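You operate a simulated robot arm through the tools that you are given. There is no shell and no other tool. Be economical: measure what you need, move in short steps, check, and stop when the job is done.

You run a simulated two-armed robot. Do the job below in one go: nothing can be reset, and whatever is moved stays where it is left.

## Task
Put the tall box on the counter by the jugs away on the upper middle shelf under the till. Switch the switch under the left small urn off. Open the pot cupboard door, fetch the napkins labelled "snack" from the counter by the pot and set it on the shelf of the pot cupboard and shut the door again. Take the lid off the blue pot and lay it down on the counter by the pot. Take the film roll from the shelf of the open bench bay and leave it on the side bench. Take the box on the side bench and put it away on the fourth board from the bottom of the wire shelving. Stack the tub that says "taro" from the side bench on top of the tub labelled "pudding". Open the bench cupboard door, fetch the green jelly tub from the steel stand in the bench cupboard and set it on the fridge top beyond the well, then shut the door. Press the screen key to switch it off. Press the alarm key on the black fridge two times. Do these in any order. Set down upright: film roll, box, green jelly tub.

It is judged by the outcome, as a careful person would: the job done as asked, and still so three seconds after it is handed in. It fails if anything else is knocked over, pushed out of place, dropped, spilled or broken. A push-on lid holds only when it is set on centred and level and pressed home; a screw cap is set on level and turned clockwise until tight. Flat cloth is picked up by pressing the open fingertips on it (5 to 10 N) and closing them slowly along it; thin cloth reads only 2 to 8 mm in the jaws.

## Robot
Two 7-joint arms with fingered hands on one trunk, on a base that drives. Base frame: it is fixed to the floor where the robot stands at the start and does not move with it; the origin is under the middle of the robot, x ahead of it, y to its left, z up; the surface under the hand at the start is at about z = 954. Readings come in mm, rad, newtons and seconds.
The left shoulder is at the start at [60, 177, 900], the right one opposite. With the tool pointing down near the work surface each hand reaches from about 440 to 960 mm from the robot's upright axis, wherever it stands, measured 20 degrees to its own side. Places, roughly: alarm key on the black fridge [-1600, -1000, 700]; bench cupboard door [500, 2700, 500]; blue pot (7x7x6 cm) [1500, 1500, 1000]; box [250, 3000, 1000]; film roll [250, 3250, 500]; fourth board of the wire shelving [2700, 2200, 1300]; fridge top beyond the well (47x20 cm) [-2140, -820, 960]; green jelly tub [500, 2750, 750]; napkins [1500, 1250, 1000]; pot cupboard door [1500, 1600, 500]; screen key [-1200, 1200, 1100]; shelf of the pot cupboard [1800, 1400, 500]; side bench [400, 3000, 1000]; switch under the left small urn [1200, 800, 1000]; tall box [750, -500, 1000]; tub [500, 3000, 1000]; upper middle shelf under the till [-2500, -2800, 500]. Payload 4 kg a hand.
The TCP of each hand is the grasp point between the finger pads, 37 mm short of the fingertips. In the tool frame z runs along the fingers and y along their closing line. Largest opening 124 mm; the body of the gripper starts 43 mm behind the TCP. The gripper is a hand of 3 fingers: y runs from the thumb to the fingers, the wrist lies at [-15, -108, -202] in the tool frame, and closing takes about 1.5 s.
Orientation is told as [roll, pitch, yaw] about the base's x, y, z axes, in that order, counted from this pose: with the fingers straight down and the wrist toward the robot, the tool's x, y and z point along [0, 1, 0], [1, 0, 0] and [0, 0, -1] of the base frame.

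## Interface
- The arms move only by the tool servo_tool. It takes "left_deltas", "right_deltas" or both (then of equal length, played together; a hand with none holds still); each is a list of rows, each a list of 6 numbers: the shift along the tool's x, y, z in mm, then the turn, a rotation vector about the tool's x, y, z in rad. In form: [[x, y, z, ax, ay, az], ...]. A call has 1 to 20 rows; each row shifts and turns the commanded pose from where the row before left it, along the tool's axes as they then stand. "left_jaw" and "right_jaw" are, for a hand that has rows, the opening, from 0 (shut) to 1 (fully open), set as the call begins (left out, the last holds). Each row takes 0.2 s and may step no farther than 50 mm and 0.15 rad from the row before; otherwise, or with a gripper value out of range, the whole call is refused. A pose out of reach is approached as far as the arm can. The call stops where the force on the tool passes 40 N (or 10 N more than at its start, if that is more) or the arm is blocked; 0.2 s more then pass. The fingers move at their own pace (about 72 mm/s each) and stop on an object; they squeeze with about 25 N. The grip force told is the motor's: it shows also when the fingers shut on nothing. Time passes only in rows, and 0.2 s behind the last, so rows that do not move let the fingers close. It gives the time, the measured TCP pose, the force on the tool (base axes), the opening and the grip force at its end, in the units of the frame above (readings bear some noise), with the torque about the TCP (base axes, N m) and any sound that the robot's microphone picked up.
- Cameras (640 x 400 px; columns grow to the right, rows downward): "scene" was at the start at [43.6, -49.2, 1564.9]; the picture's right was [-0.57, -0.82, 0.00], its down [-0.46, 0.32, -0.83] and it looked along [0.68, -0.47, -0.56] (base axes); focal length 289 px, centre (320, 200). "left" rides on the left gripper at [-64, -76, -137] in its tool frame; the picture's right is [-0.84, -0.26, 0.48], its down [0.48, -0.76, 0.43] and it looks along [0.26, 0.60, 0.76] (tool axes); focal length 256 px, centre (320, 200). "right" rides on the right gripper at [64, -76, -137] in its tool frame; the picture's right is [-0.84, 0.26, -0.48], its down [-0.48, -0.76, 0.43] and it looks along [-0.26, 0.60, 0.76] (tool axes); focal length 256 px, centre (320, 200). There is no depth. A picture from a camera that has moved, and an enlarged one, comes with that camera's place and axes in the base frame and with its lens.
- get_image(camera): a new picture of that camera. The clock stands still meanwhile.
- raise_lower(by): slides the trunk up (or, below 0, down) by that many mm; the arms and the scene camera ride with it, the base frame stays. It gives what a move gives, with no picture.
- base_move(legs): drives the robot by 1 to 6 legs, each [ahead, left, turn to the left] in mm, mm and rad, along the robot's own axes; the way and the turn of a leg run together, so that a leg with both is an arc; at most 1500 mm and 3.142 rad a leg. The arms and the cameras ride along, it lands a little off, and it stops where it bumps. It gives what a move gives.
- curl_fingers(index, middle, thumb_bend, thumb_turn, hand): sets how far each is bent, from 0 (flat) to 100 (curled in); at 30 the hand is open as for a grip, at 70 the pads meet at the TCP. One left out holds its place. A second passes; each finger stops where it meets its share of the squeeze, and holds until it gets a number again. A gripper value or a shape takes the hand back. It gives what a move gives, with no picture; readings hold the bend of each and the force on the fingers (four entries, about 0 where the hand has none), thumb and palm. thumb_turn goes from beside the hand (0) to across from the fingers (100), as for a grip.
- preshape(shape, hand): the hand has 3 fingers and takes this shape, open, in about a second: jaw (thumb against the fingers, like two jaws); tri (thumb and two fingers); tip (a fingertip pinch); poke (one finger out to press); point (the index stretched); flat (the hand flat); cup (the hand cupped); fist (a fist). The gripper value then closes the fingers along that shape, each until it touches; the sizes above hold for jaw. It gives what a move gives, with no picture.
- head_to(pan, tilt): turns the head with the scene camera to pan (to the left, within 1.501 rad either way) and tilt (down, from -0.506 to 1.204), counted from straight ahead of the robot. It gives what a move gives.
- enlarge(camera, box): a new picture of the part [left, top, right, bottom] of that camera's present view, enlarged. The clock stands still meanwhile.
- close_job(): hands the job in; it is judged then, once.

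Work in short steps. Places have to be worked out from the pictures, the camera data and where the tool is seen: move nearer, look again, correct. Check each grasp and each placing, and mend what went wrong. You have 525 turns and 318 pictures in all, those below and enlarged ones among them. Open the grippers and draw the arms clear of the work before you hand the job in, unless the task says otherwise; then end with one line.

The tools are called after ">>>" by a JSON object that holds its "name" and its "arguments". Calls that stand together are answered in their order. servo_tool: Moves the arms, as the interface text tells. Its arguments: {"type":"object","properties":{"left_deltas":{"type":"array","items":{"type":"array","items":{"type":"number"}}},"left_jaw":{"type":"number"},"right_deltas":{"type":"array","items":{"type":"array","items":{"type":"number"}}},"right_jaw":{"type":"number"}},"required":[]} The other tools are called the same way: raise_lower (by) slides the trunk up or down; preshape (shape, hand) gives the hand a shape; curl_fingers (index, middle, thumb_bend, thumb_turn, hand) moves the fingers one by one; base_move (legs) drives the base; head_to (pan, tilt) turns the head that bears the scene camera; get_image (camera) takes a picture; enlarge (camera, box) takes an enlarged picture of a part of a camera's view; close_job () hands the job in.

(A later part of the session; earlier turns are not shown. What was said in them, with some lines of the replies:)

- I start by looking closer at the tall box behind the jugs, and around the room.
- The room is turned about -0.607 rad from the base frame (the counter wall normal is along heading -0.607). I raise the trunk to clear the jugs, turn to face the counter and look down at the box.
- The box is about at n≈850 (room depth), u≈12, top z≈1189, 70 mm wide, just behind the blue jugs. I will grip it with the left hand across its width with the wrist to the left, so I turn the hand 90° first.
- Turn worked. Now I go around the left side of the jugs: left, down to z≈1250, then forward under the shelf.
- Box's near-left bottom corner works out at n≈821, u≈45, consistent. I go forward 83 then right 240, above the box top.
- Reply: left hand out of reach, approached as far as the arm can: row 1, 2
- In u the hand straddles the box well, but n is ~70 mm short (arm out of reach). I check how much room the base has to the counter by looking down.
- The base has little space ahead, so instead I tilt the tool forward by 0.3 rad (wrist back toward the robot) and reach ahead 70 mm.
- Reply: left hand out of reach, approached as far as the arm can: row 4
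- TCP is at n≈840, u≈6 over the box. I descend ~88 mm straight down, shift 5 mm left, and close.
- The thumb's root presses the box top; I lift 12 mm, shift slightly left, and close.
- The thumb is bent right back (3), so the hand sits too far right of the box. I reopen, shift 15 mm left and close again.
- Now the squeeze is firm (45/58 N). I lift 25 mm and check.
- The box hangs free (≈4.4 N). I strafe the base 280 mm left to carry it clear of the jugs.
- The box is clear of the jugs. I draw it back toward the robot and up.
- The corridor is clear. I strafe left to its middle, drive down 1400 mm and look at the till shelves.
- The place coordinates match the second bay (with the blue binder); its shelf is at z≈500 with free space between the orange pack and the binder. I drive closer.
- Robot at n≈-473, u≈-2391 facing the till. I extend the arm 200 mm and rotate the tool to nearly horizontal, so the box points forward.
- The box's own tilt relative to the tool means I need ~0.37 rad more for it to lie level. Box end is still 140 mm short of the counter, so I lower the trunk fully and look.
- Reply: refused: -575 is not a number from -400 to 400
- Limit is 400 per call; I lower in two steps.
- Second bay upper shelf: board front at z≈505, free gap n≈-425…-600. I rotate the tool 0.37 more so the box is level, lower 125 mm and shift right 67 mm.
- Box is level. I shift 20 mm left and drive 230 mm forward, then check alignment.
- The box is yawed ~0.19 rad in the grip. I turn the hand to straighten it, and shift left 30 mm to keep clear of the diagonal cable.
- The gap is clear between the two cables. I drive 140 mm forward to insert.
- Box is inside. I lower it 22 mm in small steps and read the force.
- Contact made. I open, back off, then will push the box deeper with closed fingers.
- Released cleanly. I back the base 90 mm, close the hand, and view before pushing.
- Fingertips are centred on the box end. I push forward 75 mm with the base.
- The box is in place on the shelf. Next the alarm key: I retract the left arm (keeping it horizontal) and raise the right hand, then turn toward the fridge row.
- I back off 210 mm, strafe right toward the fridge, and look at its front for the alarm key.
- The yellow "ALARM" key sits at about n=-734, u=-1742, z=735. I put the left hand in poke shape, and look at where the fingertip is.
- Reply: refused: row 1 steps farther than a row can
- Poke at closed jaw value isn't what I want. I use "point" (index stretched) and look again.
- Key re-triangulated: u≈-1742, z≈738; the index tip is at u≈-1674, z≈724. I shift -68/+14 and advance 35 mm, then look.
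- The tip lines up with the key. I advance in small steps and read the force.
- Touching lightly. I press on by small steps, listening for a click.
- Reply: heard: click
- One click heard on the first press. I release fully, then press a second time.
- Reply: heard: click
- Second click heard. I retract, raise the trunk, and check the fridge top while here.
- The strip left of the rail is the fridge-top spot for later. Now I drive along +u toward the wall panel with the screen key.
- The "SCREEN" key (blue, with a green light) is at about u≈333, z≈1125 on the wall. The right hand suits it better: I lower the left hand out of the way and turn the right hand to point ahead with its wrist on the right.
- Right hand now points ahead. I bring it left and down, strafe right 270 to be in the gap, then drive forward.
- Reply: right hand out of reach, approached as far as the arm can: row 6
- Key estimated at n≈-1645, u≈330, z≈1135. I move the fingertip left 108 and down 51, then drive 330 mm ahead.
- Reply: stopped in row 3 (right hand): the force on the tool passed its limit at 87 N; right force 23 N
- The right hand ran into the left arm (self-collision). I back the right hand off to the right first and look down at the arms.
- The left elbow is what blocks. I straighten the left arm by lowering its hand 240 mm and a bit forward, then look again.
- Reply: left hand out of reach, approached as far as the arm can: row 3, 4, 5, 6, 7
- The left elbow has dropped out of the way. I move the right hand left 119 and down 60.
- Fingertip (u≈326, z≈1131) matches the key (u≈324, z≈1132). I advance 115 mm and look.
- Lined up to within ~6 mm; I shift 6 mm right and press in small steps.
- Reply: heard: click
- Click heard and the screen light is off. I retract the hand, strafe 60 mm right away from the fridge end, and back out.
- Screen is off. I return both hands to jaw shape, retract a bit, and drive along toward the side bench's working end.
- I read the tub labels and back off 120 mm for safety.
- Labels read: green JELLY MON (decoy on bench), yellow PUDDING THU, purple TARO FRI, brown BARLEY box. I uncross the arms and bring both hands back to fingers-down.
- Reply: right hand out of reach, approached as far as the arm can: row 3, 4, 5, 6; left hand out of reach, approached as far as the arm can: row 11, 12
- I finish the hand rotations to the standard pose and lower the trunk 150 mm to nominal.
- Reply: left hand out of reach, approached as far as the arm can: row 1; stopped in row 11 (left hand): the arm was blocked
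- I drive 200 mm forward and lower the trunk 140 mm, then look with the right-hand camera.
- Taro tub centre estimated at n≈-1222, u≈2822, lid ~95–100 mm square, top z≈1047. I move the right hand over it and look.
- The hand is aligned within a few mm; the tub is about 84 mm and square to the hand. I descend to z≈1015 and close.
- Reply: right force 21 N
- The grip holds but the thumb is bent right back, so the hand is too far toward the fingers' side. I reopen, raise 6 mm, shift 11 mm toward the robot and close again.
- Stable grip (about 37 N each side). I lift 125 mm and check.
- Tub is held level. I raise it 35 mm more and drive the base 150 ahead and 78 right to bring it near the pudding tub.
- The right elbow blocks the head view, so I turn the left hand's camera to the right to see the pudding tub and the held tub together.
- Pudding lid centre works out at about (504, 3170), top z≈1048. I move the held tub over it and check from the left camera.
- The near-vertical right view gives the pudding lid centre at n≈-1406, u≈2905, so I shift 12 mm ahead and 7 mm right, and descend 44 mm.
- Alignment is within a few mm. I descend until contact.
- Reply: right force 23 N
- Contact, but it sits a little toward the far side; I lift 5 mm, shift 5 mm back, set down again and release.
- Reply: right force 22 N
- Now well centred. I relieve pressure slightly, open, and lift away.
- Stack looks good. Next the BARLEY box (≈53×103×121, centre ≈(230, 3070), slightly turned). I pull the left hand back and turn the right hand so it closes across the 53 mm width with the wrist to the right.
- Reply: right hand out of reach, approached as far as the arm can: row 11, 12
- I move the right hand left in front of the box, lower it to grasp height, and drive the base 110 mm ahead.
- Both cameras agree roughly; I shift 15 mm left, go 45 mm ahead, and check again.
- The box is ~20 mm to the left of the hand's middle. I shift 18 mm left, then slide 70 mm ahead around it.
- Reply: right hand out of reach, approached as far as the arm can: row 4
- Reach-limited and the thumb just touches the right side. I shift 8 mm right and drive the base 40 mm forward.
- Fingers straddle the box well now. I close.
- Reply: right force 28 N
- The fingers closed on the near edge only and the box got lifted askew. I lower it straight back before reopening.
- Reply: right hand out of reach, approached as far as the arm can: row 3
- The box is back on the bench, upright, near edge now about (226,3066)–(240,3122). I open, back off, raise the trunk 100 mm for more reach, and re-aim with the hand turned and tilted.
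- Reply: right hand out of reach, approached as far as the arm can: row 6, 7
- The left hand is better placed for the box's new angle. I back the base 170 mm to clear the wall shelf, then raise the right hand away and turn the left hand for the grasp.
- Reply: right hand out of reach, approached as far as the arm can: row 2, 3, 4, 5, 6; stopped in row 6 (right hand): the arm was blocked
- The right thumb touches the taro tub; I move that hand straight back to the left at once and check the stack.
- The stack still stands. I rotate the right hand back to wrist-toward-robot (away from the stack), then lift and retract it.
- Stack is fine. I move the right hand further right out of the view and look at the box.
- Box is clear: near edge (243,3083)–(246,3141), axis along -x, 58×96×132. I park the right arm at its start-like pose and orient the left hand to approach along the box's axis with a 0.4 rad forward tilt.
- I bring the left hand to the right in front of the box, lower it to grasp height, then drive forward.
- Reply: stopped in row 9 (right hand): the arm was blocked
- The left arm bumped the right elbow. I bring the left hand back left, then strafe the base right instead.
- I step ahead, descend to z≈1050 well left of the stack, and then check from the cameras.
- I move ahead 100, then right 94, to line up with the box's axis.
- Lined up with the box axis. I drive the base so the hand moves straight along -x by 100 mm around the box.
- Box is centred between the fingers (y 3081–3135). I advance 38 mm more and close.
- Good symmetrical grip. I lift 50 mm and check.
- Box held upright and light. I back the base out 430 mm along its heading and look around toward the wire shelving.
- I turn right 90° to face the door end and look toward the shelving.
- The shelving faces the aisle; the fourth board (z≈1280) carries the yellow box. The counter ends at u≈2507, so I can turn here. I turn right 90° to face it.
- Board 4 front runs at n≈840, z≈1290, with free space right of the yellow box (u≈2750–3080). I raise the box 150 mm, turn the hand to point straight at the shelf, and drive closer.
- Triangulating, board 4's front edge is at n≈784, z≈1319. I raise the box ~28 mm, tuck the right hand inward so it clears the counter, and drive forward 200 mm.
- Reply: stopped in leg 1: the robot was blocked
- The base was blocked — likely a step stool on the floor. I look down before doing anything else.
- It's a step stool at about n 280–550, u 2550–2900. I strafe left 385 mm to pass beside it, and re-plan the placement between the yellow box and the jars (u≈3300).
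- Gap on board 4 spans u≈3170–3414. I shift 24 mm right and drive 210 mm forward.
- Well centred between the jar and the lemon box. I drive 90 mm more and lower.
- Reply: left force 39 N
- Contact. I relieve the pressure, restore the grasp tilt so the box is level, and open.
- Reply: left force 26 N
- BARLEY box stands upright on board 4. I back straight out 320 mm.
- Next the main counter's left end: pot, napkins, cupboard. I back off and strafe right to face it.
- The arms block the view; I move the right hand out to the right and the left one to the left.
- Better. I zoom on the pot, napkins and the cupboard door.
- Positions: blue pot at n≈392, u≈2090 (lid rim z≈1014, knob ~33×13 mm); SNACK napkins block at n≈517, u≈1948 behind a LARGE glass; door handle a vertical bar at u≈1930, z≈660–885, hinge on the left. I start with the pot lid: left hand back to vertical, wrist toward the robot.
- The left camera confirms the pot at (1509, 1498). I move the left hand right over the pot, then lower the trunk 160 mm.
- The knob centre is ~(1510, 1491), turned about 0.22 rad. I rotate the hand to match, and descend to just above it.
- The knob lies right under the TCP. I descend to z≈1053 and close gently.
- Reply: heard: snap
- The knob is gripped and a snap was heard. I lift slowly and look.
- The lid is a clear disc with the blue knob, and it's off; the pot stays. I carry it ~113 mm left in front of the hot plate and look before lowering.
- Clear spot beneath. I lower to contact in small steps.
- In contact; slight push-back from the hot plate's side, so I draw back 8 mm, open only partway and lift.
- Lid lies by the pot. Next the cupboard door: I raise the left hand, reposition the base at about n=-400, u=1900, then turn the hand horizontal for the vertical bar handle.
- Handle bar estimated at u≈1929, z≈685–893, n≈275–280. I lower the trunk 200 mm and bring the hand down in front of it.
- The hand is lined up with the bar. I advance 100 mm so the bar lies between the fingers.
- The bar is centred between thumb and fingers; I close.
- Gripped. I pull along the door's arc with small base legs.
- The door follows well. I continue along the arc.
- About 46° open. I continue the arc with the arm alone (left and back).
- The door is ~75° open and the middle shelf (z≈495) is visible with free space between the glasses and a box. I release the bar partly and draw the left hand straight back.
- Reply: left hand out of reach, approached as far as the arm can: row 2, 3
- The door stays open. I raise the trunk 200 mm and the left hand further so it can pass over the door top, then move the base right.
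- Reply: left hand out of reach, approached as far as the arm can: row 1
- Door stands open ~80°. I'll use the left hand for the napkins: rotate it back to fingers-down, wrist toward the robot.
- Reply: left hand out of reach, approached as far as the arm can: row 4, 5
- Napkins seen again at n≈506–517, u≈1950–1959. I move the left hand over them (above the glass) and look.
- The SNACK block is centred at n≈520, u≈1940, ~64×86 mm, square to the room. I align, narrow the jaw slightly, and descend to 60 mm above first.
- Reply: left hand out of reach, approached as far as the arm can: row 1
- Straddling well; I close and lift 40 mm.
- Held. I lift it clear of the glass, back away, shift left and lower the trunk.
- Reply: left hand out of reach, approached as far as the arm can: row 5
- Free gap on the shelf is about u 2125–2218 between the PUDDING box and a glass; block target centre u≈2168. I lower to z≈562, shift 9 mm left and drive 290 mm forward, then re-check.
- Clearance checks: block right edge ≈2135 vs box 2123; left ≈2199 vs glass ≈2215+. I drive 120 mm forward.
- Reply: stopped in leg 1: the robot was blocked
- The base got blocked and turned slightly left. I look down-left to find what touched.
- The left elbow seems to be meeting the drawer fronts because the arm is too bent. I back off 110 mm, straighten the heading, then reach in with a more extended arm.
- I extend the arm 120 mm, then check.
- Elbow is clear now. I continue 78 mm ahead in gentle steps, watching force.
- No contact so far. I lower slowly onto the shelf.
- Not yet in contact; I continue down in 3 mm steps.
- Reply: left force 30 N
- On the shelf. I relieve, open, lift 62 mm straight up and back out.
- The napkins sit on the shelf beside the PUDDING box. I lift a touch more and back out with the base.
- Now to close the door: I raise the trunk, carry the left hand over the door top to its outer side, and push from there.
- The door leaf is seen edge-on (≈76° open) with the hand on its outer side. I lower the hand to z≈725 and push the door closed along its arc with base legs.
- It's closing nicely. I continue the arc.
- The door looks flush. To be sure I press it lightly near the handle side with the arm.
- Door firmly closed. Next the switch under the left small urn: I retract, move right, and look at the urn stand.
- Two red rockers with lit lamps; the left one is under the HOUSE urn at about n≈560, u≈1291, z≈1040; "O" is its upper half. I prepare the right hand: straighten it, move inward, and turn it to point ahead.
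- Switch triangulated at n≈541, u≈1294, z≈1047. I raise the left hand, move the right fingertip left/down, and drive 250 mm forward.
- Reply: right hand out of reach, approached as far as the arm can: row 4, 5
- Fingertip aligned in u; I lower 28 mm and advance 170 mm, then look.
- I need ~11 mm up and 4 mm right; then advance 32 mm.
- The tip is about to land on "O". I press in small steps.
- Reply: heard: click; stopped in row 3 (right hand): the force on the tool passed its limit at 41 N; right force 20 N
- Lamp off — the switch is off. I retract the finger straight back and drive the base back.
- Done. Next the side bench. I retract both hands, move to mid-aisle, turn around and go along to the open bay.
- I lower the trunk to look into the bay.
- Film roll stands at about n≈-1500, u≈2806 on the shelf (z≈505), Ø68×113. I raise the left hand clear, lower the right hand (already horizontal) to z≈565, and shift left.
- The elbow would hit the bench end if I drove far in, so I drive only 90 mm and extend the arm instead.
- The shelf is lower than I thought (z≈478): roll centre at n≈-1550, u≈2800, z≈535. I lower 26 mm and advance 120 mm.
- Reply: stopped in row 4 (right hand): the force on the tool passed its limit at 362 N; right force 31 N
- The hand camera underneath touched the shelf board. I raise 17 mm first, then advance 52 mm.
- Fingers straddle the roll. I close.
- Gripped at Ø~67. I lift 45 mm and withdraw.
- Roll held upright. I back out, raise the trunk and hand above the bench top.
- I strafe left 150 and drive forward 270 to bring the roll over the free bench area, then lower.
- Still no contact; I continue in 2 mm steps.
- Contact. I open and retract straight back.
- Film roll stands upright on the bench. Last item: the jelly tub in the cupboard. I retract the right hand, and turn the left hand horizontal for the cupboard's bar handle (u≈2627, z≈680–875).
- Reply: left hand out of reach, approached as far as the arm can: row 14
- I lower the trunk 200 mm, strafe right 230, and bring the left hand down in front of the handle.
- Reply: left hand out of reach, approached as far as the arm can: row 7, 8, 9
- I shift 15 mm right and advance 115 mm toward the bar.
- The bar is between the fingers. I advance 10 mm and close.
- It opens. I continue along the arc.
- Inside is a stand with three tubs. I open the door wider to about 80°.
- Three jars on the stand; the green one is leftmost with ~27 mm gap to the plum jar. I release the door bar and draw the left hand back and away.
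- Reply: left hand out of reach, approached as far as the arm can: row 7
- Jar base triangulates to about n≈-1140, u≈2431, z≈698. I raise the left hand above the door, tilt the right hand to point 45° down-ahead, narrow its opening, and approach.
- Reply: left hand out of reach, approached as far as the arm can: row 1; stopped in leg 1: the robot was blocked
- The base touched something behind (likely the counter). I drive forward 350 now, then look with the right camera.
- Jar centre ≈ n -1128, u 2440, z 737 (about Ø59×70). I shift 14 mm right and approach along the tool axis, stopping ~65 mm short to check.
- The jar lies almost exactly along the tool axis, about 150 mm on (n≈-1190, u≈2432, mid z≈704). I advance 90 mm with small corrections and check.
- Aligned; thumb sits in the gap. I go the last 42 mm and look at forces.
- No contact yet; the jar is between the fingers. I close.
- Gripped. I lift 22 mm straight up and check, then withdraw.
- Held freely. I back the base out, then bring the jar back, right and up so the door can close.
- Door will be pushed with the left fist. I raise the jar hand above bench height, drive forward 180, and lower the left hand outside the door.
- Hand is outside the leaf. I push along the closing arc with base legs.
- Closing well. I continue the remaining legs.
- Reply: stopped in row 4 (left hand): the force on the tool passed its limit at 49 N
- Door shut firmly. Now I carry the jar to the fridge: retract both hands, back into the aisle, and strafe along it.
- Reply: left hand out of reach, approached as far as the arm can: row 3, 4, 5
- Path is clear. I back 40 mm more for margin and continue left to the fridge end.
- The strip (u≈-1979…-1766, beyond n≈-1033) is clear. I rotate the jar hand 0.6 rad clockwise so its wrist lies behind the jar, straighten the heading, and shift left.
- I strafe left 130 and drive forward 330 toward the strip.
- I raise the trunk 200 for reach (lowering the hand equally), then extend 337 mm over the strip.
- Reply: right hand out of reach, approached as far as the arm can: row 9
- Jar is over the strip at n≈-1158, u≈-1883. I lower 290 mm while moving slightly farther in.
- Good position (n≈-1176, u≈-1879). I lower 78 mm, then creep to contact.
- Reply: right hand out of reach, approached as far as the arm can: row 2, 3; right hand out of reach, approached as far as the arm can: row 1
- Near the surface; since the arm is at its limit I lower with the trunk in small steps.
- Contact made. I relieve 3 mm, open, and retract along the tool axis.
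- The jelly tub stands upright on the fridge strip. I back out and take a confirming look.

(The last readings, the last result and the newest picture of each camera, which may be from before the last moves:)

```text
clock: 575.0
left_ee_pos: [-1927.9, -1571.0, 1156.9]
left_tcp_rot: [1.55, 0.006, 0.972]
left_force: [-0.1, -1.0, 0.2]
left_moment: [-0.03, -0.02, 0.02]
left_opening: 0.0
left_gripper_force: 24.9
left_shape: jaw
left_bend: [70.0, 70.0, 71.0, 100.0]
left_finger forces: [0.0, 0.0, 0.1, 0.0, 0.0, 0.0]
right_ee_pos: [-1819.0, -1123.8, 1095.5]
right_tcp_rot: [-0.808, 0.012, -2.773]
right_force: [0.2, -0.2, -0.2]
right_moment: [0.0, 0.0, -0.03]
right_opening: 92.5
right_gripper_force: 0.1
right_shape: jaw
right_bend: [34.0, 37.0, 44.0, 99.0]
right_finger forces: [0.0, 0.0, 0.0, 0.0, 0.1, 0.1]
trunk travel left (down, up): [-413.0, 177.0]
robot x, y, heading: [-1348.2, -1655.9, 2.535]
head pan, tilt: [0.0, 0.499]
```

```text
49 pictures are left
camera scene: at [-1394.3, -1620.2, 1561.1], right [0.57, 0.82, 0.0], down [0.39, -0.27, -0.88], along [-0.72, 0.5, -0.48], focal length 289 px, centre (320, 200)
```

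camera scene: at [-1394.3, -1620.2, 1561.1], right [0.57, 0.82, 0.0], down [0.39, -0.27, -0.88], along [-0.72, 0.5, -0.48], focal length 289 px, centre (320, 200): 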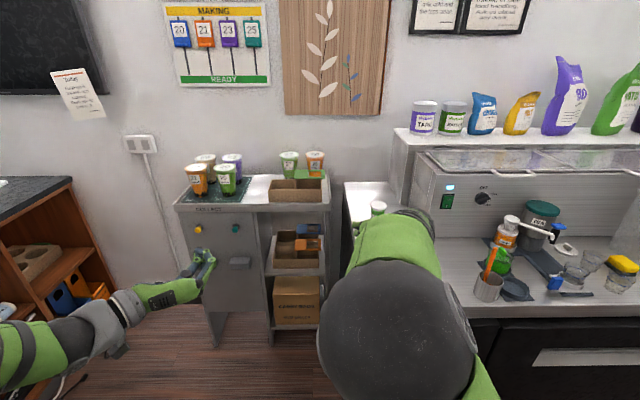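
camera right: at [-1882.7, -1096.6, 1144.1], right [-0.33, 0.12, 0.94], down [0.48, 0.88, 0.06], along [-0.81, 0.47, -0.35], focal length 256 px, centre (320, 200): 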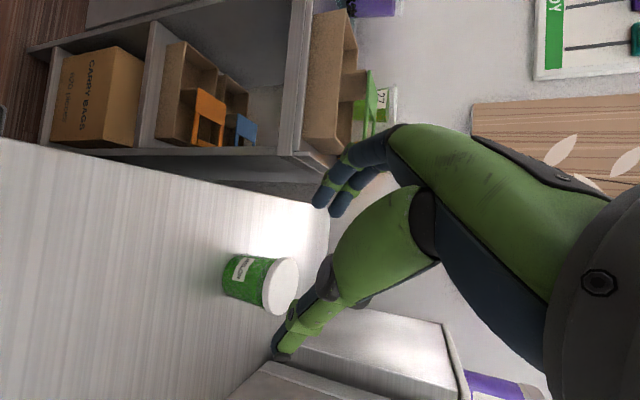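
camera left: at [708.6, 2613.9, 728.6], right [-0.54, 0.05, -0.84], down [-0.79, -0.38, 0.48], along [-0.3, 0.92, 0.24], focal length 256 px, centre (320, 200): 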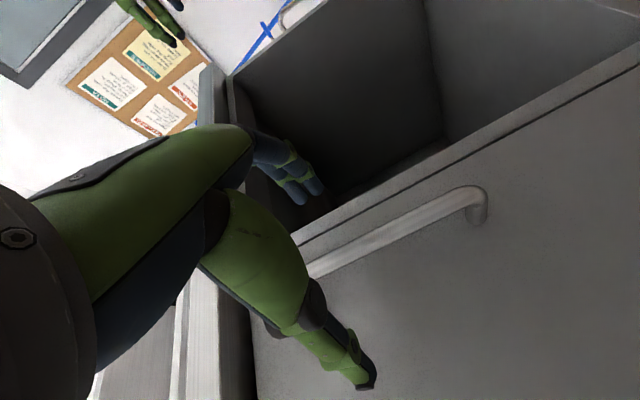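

I check the step stool and cupboards once more: retract the right hand higher, and drive back along the aisle to view them.

>>> {"name": "servo_tool", "arguments": {"right_deltas": [[0, -20, -40, 0, 0, 0], [0, -20, -40, 0, 0, 0], [0, -20, -40, 0, 0, 0], [0, -20, -40, 0, 0, 0], [0, 0, -40, 0, 0, 0]]}}

>>> {"name": "base_move", "arguments": {"legs": [[0, -1400, 0], [0, -1400, 0], [0, -1250, 0]]}}

>>> {"name": "head_to", "arguments": {"pan": -1.5, "tilt": 0.5}}

>>> {"name": "get_image", "arguments": {"camera": "scene"}}

```text
clock: 576.4
left_ee_pos: [-1929.4, -1570.7, 1156.5]
left_tcp_rot: [1.548, 0.005, 0.972]
left_force: [0.5, -0.3, 0.0]
left_moment: [0.02, -0.01, -0.03]
left_opening: 0.0
left_gripper_force: 25.0
left_shape: jaw
left_bend: [70.0, 70.0, 71.0, 100.0]
left_finger forces: [0.0, 0.0, 0.0, 0.0, 0.0, 0.1]
right_ee_pos: [-1679.0, -1190.5, 1217.5]
right_tcp_rot: [-0.73, -0.021, -2.833]
right_force: [0.2, -0.9, 1.2]
right_moment: [0.01, 0.0, 0.05]
right_opening: 92.9
right_gripper_force: 0.0
right_shape: jaw
right_bend: [34.0, 37.0, 44.0, 99.0]
right_finger forces: [0.0, 0.0, 0.1, 0.0, 0.1, 0.0]
trunk travel left (down, up): [-413.0, 177.0]
robot x, y, heading: [-1344.4, -1654.5, 2.535]
head pan, tilt: [0.0, 0.499]
stopped in row 5 (right hand): the arm was blocked; the commanded pose is now the measured one
```

```text
clock: 595.7
left_ee_pos: [349.2, 1710.3, 1155.7]
left_tcp_rot: [1.552, 0.004, 0.997]
left_force: [0.1, 0.6, 0.8]
left_moment: [-0.01, -0.01, 0.03]
left_opening: 0.1
left_gripper_force: 24.3
left_shape: jaw
left_bend: [70.0, 70.0, 71.0, 100.0]
left_finger forces: [0.0, 0.0, 0.0, 0.0, 0.0, 0.0]
right_ee_pos: [588.9, 2096.6, 1218.1]
right_tcp_rot: [-0.731, -0.021, -2.804]
right_force: [-0.2, 0.3, 0.4]
right_moment: [0.04, 0.01, -0.01]
right_opening: 92.8
right_gripper_force: 0.1
right_shape: jaw
right_bend: [34.0, 37.0, 44.0, 99.0]
right_finger forces: [0.0, 0.0, 0.0, 0.1, 0.0, 0.0]
trunk travel left (down, up): [-413.0, 177.0]
robot x, y, heading: [935.7, 1643.7, 2.553]
head pan, tilt: [0.0, 0.499]
```

```text
clock: 597.3
left_ee_pos: [348.9, 1711.7, 1156.1]
left_tcp_rot: [1.55, 0.005, 0.998]
left_force: [-0.5, -0.5, -0.3]
left_moment: [0.03, -0.02, -0.02]
left_opening: 0.0
left_gripper_force: 25.2
left_shape: jaw
left_bend: [70.0, 70.0, 71.0, 100.0]
left_finger forces: [0.0, 0.0, 0.0, 0.0, 0.0, 0.0]
right_ee_pos: [589.9, 2096.4, 1218.7]
right_tcp_rot: [-0.729, -0.019, -2.803]
right_force: [-0.4, -0.1, 0.9]
right_moment: [0.0, 0.01, 0.0]
right_opening: 93.0
right_gripper_force: 0.0
right_shape: jaw
right_bend: [34.0, 37.0, 44.0, 99.0]
right_finger forces: [0.0, 0.0, 0.0, 0.1, 0.1, 0.1]
trunk travel left (down, up): [-413.0, 177.0]
robot x, y, heading: [936.6, 1643.1, 2.56]
head pan, tilt: [-1.499, 0.499]
```

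```text
48 pictures are left
camera scene: at [1004.2, 1705.3, 1561.1], right [0.87, -0.49, 0.0], down [-0.23, -0.42, -0.88], along [0.43, 0.77, -0.48], focal length 289 px, centre (320, 200)
```

scene: 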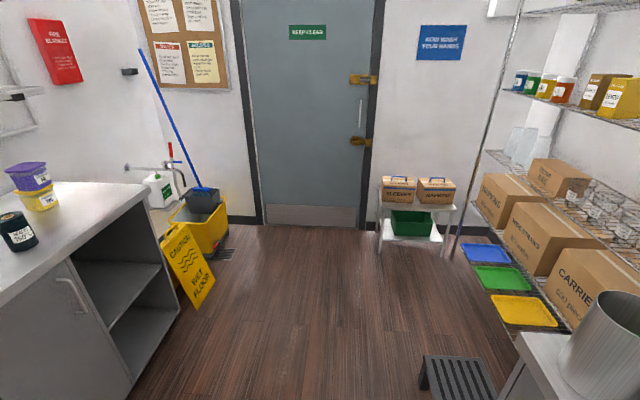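

Stool, sign, stack, roll and shelf items are all where they should be. I open both grippers; the arms are clear of everything.

>>> {"name": "servo_tool", "arguments": {"left_deltas": [[0, 0, 0, 0, 0, 0], [0, 0, 0, 0, 0, 0], [0, 0, 0, 0, 0, 0], [0, 0, 0, 0, 0, 0]], "right_deltas": [[0, 0, 0, 0, 0, 0], [0, 0, 0, 0, 0, 0], [0, 0, 0, 0, 0, 0], [0, 0, 0, 0, 0, 0]], "left_jaw": 1.0, "right_jaw": 1.0}}

>>> {"name": "head_to", "arguments": {"pan": -0.8, "tilt": 0.5}}

>>> {"name": "get_image", "arguments": {"camera": "scene"}}

```text
clock: 598.3
left_ee_pos: [349.4, 1712.3, 1155.8]
left_tcp_rot: [1.55, 0.005, 1.0]
left_force: [0.0, 0.5, 0.4]
left_moment: [-0.01, -0.04, 0.0]
left_opening: 123.6
left_gripper_force: 0.1
left_shape: jaw
left_bend: [30.0, 30.0, 30.0, 98.0]
left_finger forces: [0.1, 0.0, 0.1, 0.0, 0.0, 0.0]
right_ee_pos: [587.8, 2096.5, 1218.2]
right_tcp_rot: [-0.729, -0.022, -2.804]
right_force: [-0.2, -0.5, 0.2]
right_moment: [0.03, 0.0, 0.0]
right_opening: 123.4
right_gripper_force: 0.0
right_shape: jaw
right_bend: [30.0, 30.0, 30.0, 98.0]
right_finger forces: [0.0, 0.0, 0.1, 0.0, 0.1, 0.1]
trunk travel left (down, up): [-413.0, 177.0]
robot x, y, heading: [932.7, 1641.9, 2.559]
head pan, tilt: [-1.499, 0.499]
```

```text
clock: 599.4
left_ee_pos: [349.0, 1710.5, 1157.1]
left_tcp_rot: [1.549, 0.005, 0.999]
left_force: [0.6, -0.6, 0.2]
left_moment: [0.01, 0.04, 0.02]
left_opening: 123.6
left_gripper_force: 0.0
left_shape: jaw
left_bend: [30.0, 30.0, 30.0, 98.0]
left_finger forces: [0.0, 0.0, 0.0, 0.1, 0.0, 0.0]
right_ee_pos: [589.2, 2095.8, 1217.1]
right_tcp_rot: [-0.729, -0.02, -2.806]
right_force: [0.3, -0.3, -0.7]
right_moment: [0.01, 0.02, -0.03]
right_opening: 123.5
right_gripper_force: 0.1
right_shape: jaw
right_bend: [30.0, 30.0, 30.0, 98.0]
right_finger forces: [0.0, 0.1, 0.0, 0.0, 0.0, 0.0]
trunk travel left (down, up): [-413.0, 177.0]
robot x, y, heading: [935.0, 1641.6, 2.557]
head pan, tilt: [-0.799, 0.499]
```

```text
47 pictures are left
camera scene: at [942.8, 1715.2, 1561.1], right [0.98, 0.19, 0.0], down [0.09, -0.47, -0.88], along [-0.16, 0.86, -0.48], focal length 289 px, centre (320, 200)
```

scene: 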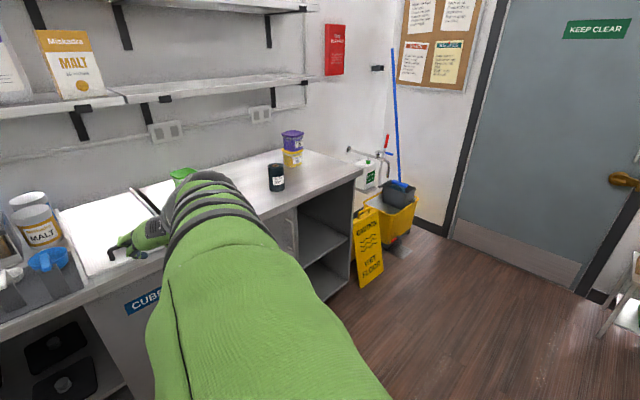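

Everything is in place and the cupboard door is shut; I hand the job in.

>>> {"name": "close_job", "arguments": {}}

```text
The job is handed in.
```

All ten tasks are done and the job is handed in, though the outcome of the judging isn't known yet. The tall box lies on its side on the till shelf, and the base bumped something twice (probably the step stool by the wire shelving); a late measurement put the stool within about 10 mm of where I measured it after the first bump.
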